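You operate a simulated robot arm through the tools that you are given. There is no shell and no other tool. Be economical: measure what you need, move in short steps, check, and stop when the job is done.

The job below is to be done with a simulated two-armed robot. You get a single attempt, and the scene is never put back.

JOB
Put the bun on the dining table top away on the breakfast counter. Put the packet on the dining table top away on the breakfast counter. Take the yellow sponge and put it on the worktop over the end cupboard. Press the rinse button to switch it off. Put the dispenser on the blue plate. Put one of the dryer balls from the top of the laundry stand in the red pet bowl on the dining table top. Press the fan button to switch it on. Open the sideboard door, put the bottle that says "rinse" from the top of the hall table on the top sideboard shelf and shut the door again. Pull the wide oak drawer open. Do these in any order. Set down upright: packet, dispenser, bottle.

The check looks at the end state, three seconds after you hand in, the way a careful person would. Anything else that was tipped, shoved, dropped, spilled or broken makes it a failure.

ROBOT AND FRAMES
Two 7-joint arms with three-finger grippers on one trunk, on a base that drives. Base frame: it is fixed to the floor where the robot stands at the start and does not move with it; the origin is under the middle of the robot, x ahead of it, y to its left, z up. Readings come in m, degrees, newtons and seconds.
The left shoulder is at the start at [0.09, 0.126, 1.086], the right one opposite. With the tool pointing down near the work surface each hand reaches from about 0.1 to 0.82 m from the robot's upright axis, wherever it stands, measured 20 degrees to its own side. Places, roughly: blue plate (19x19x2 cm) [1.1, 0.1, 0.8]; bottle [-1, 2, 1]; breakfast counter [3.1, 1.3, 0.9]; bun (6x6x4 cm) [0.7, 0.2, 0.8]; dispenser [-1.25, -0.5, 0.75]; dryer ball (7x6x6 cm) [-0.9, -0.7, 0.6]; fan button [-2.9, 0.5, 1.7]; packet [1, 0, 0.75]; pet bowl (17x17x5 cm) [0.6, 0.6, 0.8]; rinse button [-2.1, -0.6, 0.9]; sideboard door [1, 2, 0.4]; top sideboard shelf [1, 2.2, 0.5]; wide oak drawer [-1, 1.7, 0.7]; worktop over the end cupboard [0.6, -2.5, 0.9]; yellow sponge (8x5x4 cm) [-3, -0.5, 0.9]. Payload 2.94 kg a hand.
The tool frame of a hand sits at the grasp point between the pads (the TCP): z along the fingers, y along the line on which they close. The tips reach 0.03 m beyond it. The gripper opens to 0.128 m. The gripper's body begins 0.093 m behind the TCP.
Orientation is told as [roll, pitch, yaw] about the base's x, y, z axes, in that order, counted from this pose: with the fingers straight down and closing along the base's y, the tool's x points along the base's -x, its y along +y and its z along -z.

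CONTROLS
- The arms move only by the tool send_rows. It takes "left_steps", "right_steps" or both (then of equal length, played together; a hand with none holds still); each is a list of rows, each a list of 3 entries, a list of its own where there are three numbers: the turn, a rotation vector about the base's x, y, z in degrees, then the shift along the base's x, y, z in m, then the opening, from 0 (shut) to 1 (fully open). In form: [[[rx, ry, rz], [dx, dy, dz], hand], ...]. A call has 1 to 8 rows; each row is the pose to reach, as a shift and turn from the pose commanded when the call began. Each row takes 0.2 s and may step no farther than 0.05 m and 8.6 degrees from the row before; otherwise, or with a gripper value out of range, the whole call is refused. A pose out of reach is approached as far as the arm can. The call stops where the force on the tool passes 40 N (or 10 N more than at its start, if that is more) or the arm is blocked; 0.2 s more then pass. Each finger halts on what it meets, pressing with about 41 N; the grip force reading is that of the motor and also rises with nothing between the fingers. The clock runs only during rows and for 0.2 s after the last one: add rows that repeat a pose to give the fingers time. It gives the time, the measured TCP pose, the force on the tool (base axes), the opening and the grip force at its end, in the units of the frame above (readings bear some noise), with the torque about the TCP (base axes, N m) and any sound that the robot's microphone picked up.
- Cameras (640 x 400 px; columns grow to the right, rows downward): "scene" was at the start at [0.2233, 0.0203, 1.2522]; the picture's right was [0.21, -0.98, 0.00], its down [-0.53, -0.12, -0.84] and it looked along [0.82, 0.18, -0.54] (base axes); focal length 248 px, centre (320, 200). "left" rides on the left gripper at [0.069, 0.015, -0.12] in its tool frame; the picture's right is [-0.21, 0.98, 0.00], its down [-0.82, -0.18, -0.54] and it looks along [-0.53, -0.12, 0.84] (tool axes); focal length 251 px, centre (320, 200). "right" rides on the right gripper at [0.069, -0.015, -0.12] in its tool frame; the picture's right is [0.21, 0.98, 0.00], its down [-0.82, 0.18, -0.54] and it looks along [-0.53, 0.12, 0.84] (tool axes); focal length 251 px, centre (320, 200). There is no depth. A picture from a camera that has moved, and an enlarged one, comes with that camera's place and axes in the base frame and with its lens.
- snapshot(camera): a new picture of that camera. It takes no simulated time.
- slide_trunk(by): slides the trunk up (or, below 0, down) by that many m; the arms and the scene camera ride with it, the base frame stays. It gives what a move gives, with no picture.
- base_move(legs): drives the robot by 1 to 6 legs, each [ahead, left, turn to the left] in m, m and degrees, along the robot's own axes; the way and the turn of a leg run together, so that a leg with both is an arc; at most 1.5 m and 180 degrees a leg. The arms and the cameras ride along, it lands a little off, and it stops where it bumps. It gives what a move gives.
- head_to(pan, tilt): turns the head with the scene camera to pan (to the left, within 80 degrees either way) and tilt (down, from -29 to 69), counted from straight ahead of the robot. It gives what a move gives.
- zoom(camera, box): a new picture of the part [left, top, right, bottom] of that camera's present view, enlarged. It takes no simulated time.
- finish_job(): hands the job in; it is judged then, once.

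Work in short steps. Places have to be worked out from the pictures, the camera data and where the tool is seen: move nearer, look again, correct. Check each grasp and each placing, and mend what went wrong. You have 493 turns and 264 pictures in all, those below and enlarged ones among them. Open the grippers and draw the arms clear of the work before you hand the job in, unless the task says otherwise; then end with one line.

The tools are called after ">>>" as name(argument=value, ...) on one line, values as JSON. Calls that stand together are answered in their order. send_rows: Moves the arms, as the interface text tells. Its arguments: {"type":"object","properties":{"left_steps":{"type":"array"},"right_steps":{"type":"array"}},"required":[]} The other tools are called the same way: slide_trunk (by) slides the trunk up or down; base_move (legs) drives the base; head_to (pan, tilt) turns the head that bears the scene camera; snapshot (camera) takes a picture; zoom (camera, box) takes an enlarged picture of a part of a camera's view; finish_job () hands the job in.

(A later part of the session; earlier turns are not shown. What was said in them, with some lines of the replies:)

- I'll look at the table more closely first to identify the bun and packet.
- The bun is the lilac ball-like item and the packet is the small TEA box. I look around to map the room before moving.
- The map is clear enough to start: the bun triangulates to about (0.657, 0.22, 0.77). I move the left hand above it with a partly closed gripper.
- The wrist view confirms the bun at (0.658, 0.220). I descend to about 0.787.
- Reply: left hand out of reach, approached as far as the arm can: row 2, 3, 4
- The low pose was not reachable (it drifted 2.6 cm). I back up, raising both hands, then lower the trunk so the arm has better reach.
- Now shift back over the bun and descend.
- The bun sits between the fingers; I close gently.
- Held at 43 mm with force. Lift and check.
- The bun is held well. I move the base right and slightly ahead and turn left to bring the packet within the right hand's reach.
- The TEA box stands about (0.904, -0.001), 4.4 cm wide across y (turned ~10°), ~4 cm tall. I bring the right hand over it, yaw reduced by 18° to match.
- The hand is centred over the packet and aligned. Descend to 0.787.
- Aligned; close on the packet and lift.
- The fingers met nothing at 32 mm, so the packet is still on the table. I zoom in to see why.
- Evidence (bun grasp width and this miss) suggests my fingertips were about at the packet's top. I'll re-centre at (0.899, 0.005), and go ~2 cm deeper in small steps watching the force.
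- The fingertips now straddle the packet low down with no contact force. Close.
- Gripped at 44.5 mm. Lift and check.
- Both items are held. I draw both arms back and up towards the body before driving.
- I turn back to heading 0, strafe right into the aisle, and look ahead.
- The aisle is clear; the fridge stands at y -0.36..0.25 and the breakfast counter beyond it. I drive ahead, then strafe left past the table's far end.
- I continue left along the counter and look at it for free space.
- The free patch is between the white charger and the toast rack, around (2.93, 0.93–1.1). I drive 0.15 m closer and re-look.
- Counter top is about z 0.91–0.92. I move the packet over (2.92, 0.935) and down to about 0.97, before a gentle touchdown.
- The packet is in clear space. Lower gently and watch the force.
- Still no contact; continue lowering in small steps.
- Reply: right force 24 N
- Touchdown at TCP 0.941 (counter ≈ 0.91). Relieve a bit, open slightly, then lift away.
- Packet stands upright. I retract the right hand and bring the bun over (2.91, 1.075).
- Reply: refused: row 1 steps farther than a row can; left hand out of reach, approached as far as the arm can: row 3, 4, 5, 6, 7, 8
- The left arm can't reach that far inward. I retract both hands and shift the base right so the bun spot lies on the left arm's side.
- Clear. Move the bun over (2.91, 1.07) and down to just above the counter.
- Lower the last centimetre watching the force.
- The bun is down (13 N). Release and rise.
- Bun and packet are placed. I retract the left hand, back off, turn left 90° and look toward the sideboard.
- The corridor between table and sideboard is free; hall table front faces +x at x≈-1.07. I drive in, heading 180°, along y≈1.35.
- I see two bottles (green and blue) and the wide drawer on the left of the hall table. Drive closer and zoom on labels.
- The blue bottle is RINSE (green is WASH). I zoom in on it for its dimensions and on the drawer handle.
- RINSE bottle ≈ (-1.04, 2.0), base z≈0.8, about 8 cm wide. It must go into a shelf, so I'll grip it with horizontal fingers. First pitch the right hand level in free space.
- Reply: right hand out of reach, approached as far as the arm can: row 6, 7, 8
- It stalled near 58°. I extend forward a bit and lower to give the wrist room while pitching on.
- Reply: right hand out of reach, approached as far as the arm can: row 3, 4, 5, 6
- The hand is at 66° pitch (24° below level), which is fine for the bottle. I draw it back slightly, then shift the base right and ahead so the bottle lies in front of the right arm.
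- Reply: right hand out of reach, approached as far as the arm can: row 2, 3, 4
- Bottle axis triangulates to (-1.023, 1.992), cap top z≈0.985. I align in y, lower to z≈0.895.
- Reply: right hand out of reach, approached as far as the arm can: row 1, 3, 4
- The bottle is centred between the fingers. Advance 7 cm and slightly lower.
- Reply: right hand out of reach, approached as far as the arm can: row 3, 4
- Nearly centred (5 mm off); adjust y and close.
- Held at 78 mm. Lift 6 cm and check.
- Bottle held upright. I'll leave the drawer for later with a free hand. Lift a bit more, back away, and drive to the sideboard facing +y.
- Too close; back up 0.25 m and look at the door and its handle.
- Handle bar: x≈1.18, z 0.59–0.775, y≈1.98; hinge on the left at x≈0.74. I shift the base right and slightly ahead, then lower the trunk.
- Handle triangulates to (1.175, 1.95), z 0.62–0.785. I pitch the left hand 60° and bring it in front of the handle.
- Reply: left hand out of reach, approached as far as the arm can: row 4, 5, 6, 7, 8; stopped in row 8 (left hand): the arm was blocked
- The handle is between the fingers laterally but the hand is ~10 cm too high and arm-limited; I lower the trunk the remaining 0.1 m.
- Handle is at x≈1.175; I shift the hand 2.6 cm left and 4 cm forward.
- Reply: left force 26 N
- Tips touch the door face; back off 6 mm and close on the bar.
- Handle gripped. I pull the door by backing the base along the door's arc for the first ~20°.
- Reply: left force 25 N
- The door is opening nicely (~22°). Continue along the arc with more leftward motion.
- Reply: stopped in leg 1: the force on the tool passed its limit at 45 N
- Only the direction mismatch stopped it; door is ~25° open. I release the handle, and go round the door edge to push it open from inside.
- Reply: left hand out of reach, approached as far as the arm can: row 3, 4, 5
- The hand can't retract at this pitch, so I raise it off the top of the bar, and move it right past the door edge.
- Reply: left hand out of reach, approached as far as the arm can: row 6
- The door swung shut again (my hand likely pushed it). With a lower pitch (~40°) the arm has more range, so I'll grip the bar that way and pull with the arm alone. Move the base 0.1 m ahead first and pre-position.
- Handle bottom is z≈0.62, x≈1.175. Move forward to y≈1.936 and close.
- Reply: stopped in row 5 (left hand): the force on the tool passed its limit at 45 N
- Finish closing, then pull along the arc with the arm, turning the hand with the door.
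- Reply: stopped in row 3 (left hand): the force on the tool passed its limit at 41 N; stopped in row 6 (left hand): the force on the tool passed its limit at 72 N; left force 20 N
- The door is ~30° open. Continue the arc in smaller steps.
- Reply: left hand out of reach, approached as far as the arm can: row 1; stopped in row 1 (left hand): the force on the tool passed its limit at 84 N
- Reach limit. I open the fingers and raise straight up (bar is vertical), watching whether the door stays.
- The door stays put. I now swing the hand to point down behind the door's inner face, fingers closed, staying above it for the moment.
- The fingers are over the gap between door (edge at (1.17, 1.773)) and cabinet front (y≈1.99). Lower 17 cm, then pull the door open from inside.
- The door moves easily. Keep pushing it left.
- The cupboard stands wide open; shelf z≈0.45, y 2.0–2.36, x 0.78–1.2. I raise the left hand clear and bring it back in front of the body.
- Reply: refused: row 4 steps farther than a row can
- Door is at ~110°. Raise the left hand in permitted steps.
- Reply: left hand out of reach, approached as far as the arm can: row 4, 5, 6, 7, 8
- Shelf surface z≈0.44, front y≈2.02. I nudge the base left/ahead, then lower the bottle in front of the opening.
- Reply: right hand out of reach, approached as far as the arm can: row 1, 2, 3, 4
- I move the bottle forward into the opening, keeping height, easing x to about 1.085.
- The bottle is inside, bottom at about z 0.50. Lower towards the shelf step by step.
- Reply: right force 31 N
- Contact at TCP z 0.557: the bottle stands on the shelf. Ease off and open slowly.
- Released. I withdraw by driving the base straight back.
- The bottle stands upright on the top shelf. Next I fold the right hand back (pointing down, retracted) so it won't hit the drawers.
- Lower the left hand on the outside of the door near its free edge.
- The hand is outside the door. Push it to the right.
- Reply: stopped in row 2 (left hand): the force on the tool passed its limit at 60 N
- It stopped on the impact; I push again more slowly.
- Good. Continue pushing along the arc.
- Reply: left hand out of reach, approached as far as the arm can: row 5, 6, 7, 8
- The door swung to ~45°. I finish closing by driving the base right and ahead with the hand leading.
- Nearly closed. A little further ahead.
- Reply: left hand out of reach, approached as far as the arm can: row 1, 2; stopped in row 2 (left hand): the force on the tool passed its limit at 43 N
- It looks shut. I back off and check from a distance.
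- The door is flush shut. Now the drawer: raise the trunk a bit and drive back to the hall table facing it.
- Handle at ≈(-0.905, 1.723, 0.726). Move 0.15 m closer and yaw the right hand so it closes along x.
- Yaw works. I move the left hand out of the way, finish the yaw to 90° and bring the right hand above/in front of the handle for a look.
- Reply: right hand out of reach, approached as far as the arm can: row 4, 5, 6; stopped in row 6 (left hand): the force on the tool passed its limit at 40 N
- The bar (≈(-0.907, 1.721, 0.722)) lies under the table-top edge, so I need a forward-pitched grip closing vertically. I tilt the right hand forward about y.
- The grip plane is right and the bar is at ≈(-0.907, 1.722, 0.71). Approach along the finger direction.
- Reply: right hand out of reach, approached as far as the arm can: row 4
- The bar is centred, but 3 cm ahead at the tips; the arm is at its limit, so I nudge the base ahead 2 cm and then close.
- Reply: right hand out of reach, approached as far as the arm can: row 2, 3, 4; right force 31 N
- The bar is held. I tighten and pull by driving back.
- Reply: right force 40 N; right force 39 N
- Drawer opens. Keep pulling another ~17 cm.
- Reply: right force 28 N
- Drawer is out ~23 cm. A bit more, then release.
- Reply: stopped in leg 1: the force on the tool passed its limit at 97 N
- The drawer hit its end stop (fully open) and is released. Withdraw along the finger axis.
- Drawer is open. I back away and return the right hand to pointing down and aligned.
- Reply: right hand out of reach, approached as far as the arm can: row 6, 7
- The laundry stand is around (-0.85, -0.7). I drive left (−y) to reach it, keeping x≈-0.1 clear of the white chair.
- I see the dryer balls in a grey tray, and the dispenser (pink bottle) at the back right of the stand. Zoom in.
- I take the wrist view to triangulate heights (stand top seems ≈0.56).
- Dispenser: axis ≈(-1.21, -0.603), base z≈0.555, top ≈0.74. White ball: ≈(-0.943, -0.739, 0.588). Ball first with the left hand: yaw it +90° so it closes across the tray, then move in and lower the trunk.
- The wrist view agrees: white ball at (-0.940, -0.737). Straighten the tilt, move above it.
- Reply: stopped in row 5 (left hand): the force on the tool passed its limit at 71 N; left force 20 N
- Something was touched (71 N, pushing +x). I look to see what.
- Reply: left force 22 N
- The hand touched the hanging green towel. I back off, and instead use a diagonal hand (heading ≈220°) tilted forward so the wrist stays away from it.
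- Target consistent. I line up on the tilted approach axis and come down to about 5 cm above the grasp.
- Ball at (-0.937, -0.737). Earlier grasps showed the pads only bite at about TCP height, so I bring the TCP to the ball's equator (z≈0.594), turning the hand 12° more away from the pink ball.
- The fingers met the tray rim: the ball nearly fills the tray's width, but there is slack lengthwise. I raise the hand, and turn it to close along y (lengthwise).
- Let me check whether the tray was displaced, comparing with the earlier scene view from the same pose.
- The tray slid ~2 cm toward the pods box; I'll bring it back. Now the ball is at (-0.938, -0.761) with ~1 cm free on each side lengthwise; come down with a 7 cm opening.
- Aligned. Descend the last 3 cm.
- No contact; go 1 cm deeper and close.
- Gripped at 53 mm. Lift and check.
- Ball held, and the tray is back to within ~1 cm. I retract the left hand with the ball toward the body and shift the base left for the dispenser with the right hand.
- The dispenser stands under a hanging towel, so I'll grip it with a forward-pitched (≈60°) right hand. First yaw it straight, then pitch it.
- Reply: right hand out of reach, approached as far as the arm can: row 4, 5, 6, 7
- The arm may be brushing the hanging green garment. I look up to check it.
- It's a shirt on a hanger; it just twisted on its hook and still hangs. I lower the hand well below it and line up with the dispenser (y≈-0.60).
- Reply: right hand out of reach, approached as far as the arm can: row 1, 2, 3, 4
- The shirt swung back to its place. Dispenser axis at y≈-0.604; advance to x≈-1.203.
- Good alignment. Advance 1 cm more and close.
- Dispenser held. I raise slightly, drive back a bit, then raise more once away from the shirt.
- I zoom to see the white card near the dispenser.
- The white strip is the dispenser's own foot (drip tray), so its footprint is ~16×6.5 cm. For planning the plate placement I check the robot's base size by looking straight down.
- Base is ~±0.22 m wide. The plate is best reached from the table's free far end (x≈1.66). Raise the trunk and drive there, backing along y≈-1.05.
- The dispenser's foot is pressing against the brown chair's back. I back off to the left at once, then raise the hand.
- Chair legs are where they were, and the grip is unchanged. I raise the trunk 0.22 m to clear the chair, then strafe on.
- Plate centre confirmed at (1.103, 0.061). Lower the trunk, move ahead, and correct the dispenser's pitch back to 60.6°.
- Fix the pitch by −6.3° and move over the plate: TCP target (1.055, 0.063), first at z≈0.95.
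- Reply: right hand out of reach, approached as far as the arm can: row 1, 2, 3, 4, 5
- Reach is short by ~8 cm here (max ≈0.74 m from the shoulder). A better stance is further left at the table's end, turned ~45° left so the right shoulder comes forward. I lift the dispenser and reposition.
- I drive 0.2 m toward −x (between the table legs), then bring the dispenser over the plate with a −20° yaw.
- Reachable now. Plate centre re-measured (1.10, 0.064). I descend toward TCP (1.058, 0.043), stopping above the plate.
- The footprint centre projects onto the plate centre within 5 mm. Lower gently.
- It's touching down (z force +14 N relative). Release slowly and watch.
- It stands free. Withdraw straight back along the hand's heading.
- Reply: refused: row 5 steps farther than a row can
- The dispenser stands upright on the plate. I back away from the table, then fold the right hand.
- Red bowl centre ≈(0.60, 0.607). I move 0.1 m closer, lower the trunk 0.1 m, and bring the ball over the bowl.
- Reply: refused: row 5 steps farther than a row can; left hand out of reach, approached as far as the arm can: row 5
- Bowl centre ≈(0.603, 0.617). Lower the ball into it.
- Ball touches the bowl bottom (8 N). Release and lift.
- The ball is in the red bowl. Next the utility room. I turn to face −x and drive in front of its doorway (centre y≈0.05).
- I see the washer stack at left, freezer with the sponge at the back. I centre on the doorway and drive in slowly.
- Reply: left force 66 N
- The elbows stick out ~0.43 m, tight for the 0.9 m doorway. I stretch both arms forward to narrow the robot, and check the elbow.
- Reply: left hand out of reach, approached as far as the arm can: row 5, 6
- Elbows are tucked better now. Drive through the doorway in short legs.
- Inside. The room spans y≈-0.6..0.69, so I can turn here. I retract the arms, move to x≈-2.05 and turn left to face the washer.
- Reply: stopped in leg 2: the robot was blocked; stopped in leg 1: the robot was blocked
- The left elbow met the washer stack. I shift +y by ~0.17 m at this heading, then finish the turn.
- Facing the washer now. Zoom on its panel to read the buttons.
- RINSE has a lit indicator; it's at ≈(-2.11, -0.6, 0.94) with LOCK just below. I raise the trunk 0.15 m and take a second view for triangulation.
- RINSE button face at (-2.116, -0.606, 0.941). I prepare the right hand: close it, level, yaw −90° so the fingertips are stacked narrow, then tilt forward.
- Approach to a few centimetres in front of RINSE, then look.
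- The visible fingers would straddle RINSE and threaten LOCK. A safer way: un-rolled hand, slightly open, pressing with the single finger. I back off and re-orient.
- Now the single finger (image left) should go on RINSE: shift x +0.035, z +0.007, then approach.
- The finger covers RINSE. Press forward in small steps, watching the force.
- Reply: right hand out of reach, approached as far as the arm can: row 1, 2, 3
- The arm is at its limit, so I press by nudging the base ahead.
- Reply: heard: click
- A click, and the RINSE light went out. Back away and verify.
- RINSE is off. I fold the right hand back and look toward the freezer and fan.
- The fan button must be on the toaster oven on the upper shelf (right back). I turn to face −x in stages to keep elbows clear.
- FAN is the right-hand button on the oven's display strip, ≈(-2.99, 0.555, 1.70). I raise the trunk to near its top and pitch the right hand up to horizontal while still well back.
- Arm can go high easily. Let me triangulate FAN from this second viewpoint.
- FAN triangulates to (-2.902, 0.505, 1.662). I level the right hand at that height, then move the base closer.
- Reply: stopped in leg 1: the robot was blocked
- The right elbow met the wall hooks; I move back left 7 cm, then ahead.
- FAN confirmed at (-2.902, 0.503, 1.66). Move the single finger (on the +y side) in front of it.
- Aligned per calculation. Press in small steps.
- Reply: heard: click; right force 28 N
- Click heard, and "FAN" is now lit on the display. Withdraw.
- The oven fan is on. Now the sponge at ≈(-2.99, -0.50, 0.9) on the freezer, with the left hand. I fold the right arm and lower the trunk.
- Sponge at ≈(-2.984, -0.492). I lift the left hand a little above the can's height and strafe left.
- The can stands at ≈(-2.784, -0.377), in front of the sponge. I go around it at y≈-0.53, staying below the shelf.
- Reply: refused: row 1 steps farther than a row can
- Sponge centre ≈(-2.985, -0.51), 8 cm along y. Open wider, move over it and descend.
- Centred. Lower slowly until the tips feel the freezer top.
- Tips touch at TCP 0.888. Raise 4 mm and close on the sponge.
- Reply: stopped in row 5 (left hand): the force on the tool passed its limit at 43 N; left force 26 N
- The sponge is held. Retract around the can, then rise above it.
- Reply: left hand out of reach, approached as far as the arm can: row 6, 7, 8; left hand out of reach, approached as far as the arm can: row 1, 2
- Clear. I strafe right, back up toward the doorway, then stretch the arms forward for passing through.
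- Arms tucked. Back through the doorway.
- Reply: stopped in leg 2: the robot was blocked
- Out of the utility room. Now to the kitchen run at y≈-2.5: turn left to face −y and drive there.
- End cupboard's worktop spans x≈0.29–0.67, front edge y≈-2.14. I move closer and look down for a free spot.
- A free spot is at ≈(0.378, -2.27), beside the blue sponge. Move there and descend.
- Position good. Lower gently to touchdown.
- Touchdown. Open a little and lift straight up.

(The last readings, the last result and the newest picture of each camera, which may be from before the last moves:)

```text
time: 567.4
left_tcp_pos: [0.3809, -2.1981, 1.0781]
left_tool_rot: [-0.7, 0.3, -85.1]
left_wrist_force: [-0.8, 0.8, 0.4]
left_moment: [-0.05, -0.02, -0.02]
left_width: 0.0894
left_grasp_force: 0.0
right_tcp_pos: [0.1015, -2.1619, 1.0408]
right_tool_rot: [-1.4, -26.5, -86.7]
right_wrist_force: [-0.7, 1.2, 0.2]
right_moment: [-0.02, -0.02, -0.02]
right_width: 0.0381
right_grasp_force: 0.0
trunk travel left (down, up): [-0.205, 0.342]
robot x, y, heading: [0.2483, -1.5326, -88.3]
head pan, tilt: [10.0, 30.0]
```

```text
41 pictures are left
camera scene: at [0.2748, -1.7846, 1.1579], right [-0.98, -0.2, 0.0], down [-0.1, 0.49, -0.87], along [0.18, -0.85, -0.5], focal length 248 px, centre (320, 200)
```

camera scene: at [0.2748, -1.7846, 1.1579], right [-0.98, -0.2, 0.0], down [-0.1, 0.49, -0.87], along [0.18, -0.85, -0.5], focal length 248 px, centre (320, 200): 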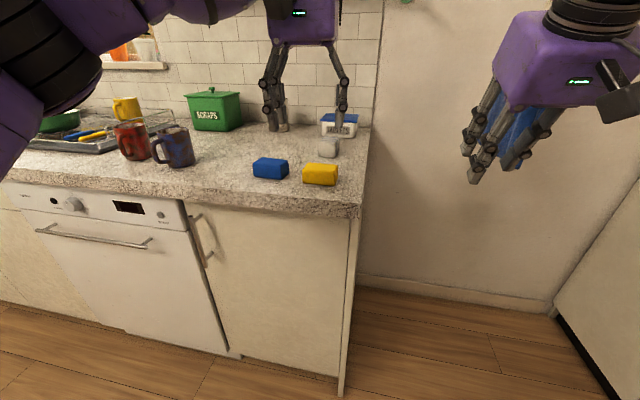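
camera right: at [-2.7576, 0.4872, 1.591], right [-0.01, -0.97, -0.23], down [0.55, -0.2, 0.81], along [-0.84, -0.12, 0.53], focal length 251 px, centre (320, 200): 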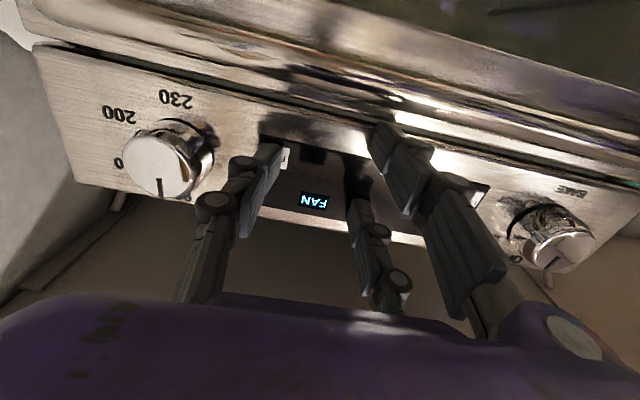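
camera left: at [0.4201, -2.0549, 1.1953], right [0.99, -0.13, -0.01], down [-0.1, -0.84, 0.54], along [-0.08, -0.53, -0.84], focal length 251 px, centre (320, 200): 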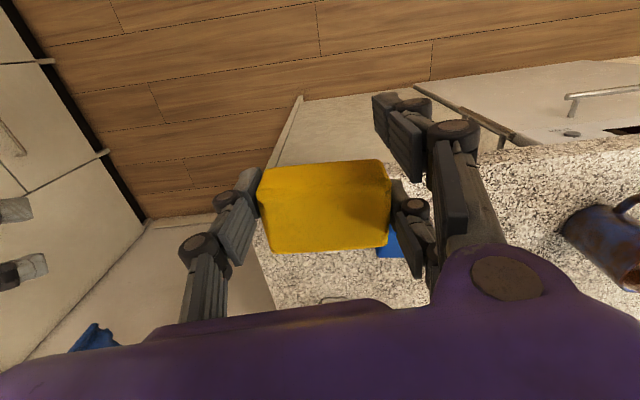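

Sponge placed. I retreat and do a final check of the laundry stand and table from the aisle.

>>> send_rows(left_steps=[[[0, 0, 0], [0, 0.04, 0.02], 0.5], [[0, 0, 0], [0, 0.085, 0.04], 0.5], [[0, 0, 0], [0, 0.13, 0.05], 0.5]])

>>> base_move(legs=[[-0.5, 0, 0], [0, 0, -90]])

>>> head_to(pan=-20, tilt=20)

>>> snapshot(camera="scene")

```text
time: 568.2
left_tcp_pos: [0.3785, -2.0679, 1.1274]
left_tool_rot: [-0.7, 0.4, -85.0]
left_wrist_force: [0.6, 0.4, -0.9]
left_moment: [-0.05, -0.02, -0.02]
left_width: 0.0642
left_grasp_force: 0.0
right_tcp_pos: [0.102, -2.1612, 1.0414]
right_tool_rot: [-1.2, -26.5, -86.7]
right_wrist_force: [0.0, 0.2, -0.1]
right_moment: [-0.02, -0.01, 0.0]
right_width: 0.0381
right_grasp_force: 0.1
trunk travel left (down, up): [-0.205, 0.342]
robot x, y, heading: [0.2497, -1.534, -88.3]
head pan, tilt: [10.0, 30.0]
```

```text
time: 575.0
left_tcp_pos: [-0.3028, -1.1522, 1.1278]
left_tool_rot: [-0.7, 0.5, -176.3]
left_wrist_force: [1.0, 0.5, 0.3]
left_moment: [0.01, 0.01, -0.03]
left_width: 0.0638
left_grasp_force: 0.1
right_tcp_pos: [-0.3891, -0.8738, 1.0417]
right_tool_rot: [-1.3, -26.4, -177.9]
right_wrist_force: [0.5, 0.2, -0.3]
right_moment: [0.03, 0.0, -0.02]
right_width: 0.0386
right_grasp_force: 0.0
trunk travel left (down, up): [-0.205, 0.342]
robot x, y, heading: [0.2317, -1.035, -179.6]
head pan, tilt: [10.0, 30.0]
```

```text
time: 576.0
left_tcp_pos: [-0.3027, -1.1529, 1.1274]
left_tool_rot: [-0.8, 0.4, -176.3]
left_wrist_force: [0.4, 0.1, -0.1]
left_moment: [-0.03, -0.01, 0.02]
left_width: 0.0637
left_grasp_force: 0.1
right_tcp_pos: [-0.3892, -0.8751, 1.0421]
right_tool_rot: [-1.3, -26.5, -177.8]
right_wrist_force: [-0.3, -0.4, 0.5]
right_moment: [0.0, 0.05, 0.05]
right_width: 0.0387
right_grasp_force: 0.1
trunk travel left (down, up): [-0.205, 0.342]
robot x, y, heading: [0.2323, -1.0359, -179.4]
head pan, tilt: [-20.0, 20.0]
```

```text
40 pictures are left
camera scene: at [-0.016, -1.0053, 1.1736], right [0.33, 0.94, 0.0], down [0.32, -0.11, -0.94], along [-0.89, 0.31, -0.34], focal length 248 px, centre (320, 200)
```

scene: 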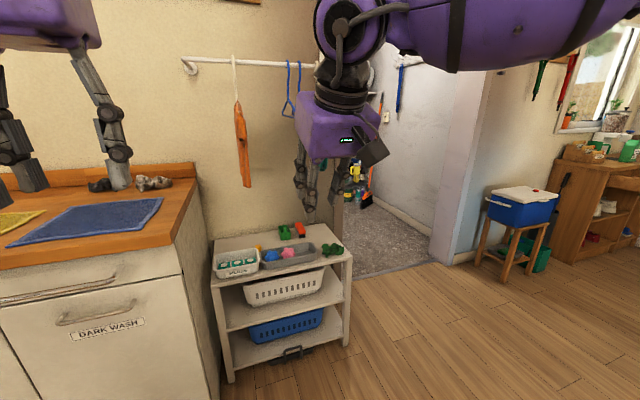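

Everything looks in order. I open both grippers fully; the arms are clear of the work.

>>> send_rows(left_steps=[[[0, 0, 0], [0, 0, 0], 0.8], [[0, 0, 0], [0, 0, 0], 1], [[0, 0, 0], [0, 0, 0], 1]], right_steps=[[[0, 0, 0], [0, 0, 0], 0.7], [[0, 0, 0], [0, 0, 0], 1], [[0, 0, 0], [0, 0, 0], 1]])

>>> head_to(pan=-78, tilt=25)

>>> snapshot(camera="scene")

```text
time: 576.8
left_tcp_pos: [-0.3027, -1.1528, 1.1264]
left_tool_rot: [-0.7, 0.4, -176.3]
left_wrist_force: [0.8, -0.7, -1.0]
left_moment: [-0.01, -0.03, -0.01]
left_width: 0.1281
left_grasp_force: 0.0
right_tcp_pos: [-0.3904, -0.8739, 1.0419]
right_tool_rot: [-1.3, -26.4, -177.9]
right_wrist_force: [-0.4, 0.2, 0.7]
right_moment: [0.01, -0.03, -0.03]
right_width: 0.1281
right_grasp_force: 0.0
trunk travel left (down, up): [-0.205, 0.342]
robot x, y, heading: [0.232, -1.0389, -179.2]
head pan, tilt: [-20.0, 20.0]
```

```text
time: 578.0
left_tcp_pos: [-0.3021, -1.153, 1.126]
left_tool_rot: [-0.7, 0.4, -176.3]
left_wrist_force: [-0.5, 0.3, -0.6]
left_moment: [-0.01, -0.04, -0.02]
left_width: 0.128
left_grasp_force: 0.0
right_tcp_pos: [-0.3896, -0.8742, 1.0413]
right_tool_rot: [-1.3, -26.4, -177.9]
right_wrist_force: [0.2, -0.3, -0.8]
right_moment: [-0.02, 0.0, 0.0]
right_width: 0.1279
right_grasp_force: 0.1
trunk travel left (down, up): [-0.205, 0.342]
robot x, y, heading: [0.2366, -1.0375, -179.4]
head pan, tilt: [-78.0, 25.0]
```

```text
39 pictures are left
camera scene: at [0.0516, -0.9461, 1.1655], right [0.98, 0.22, 0.0], down [0.09, -0.41, -0.91], along [-0.2, 0.88, -0.42], focal length 248 px, centre (320, 200)
```

scene: 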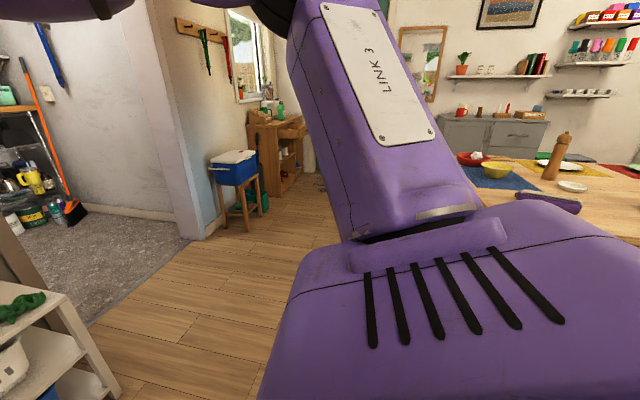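

The drawer is open, the sideboard is shut and the ball is in the red bowl, so I'm handing in.

>>> finish_job()

```text
The job is handed in.
```

All nine tasks are done and the job is handed in; the grey dryer-ball tray on the laundry stand ended up about 1 cm from where it started.
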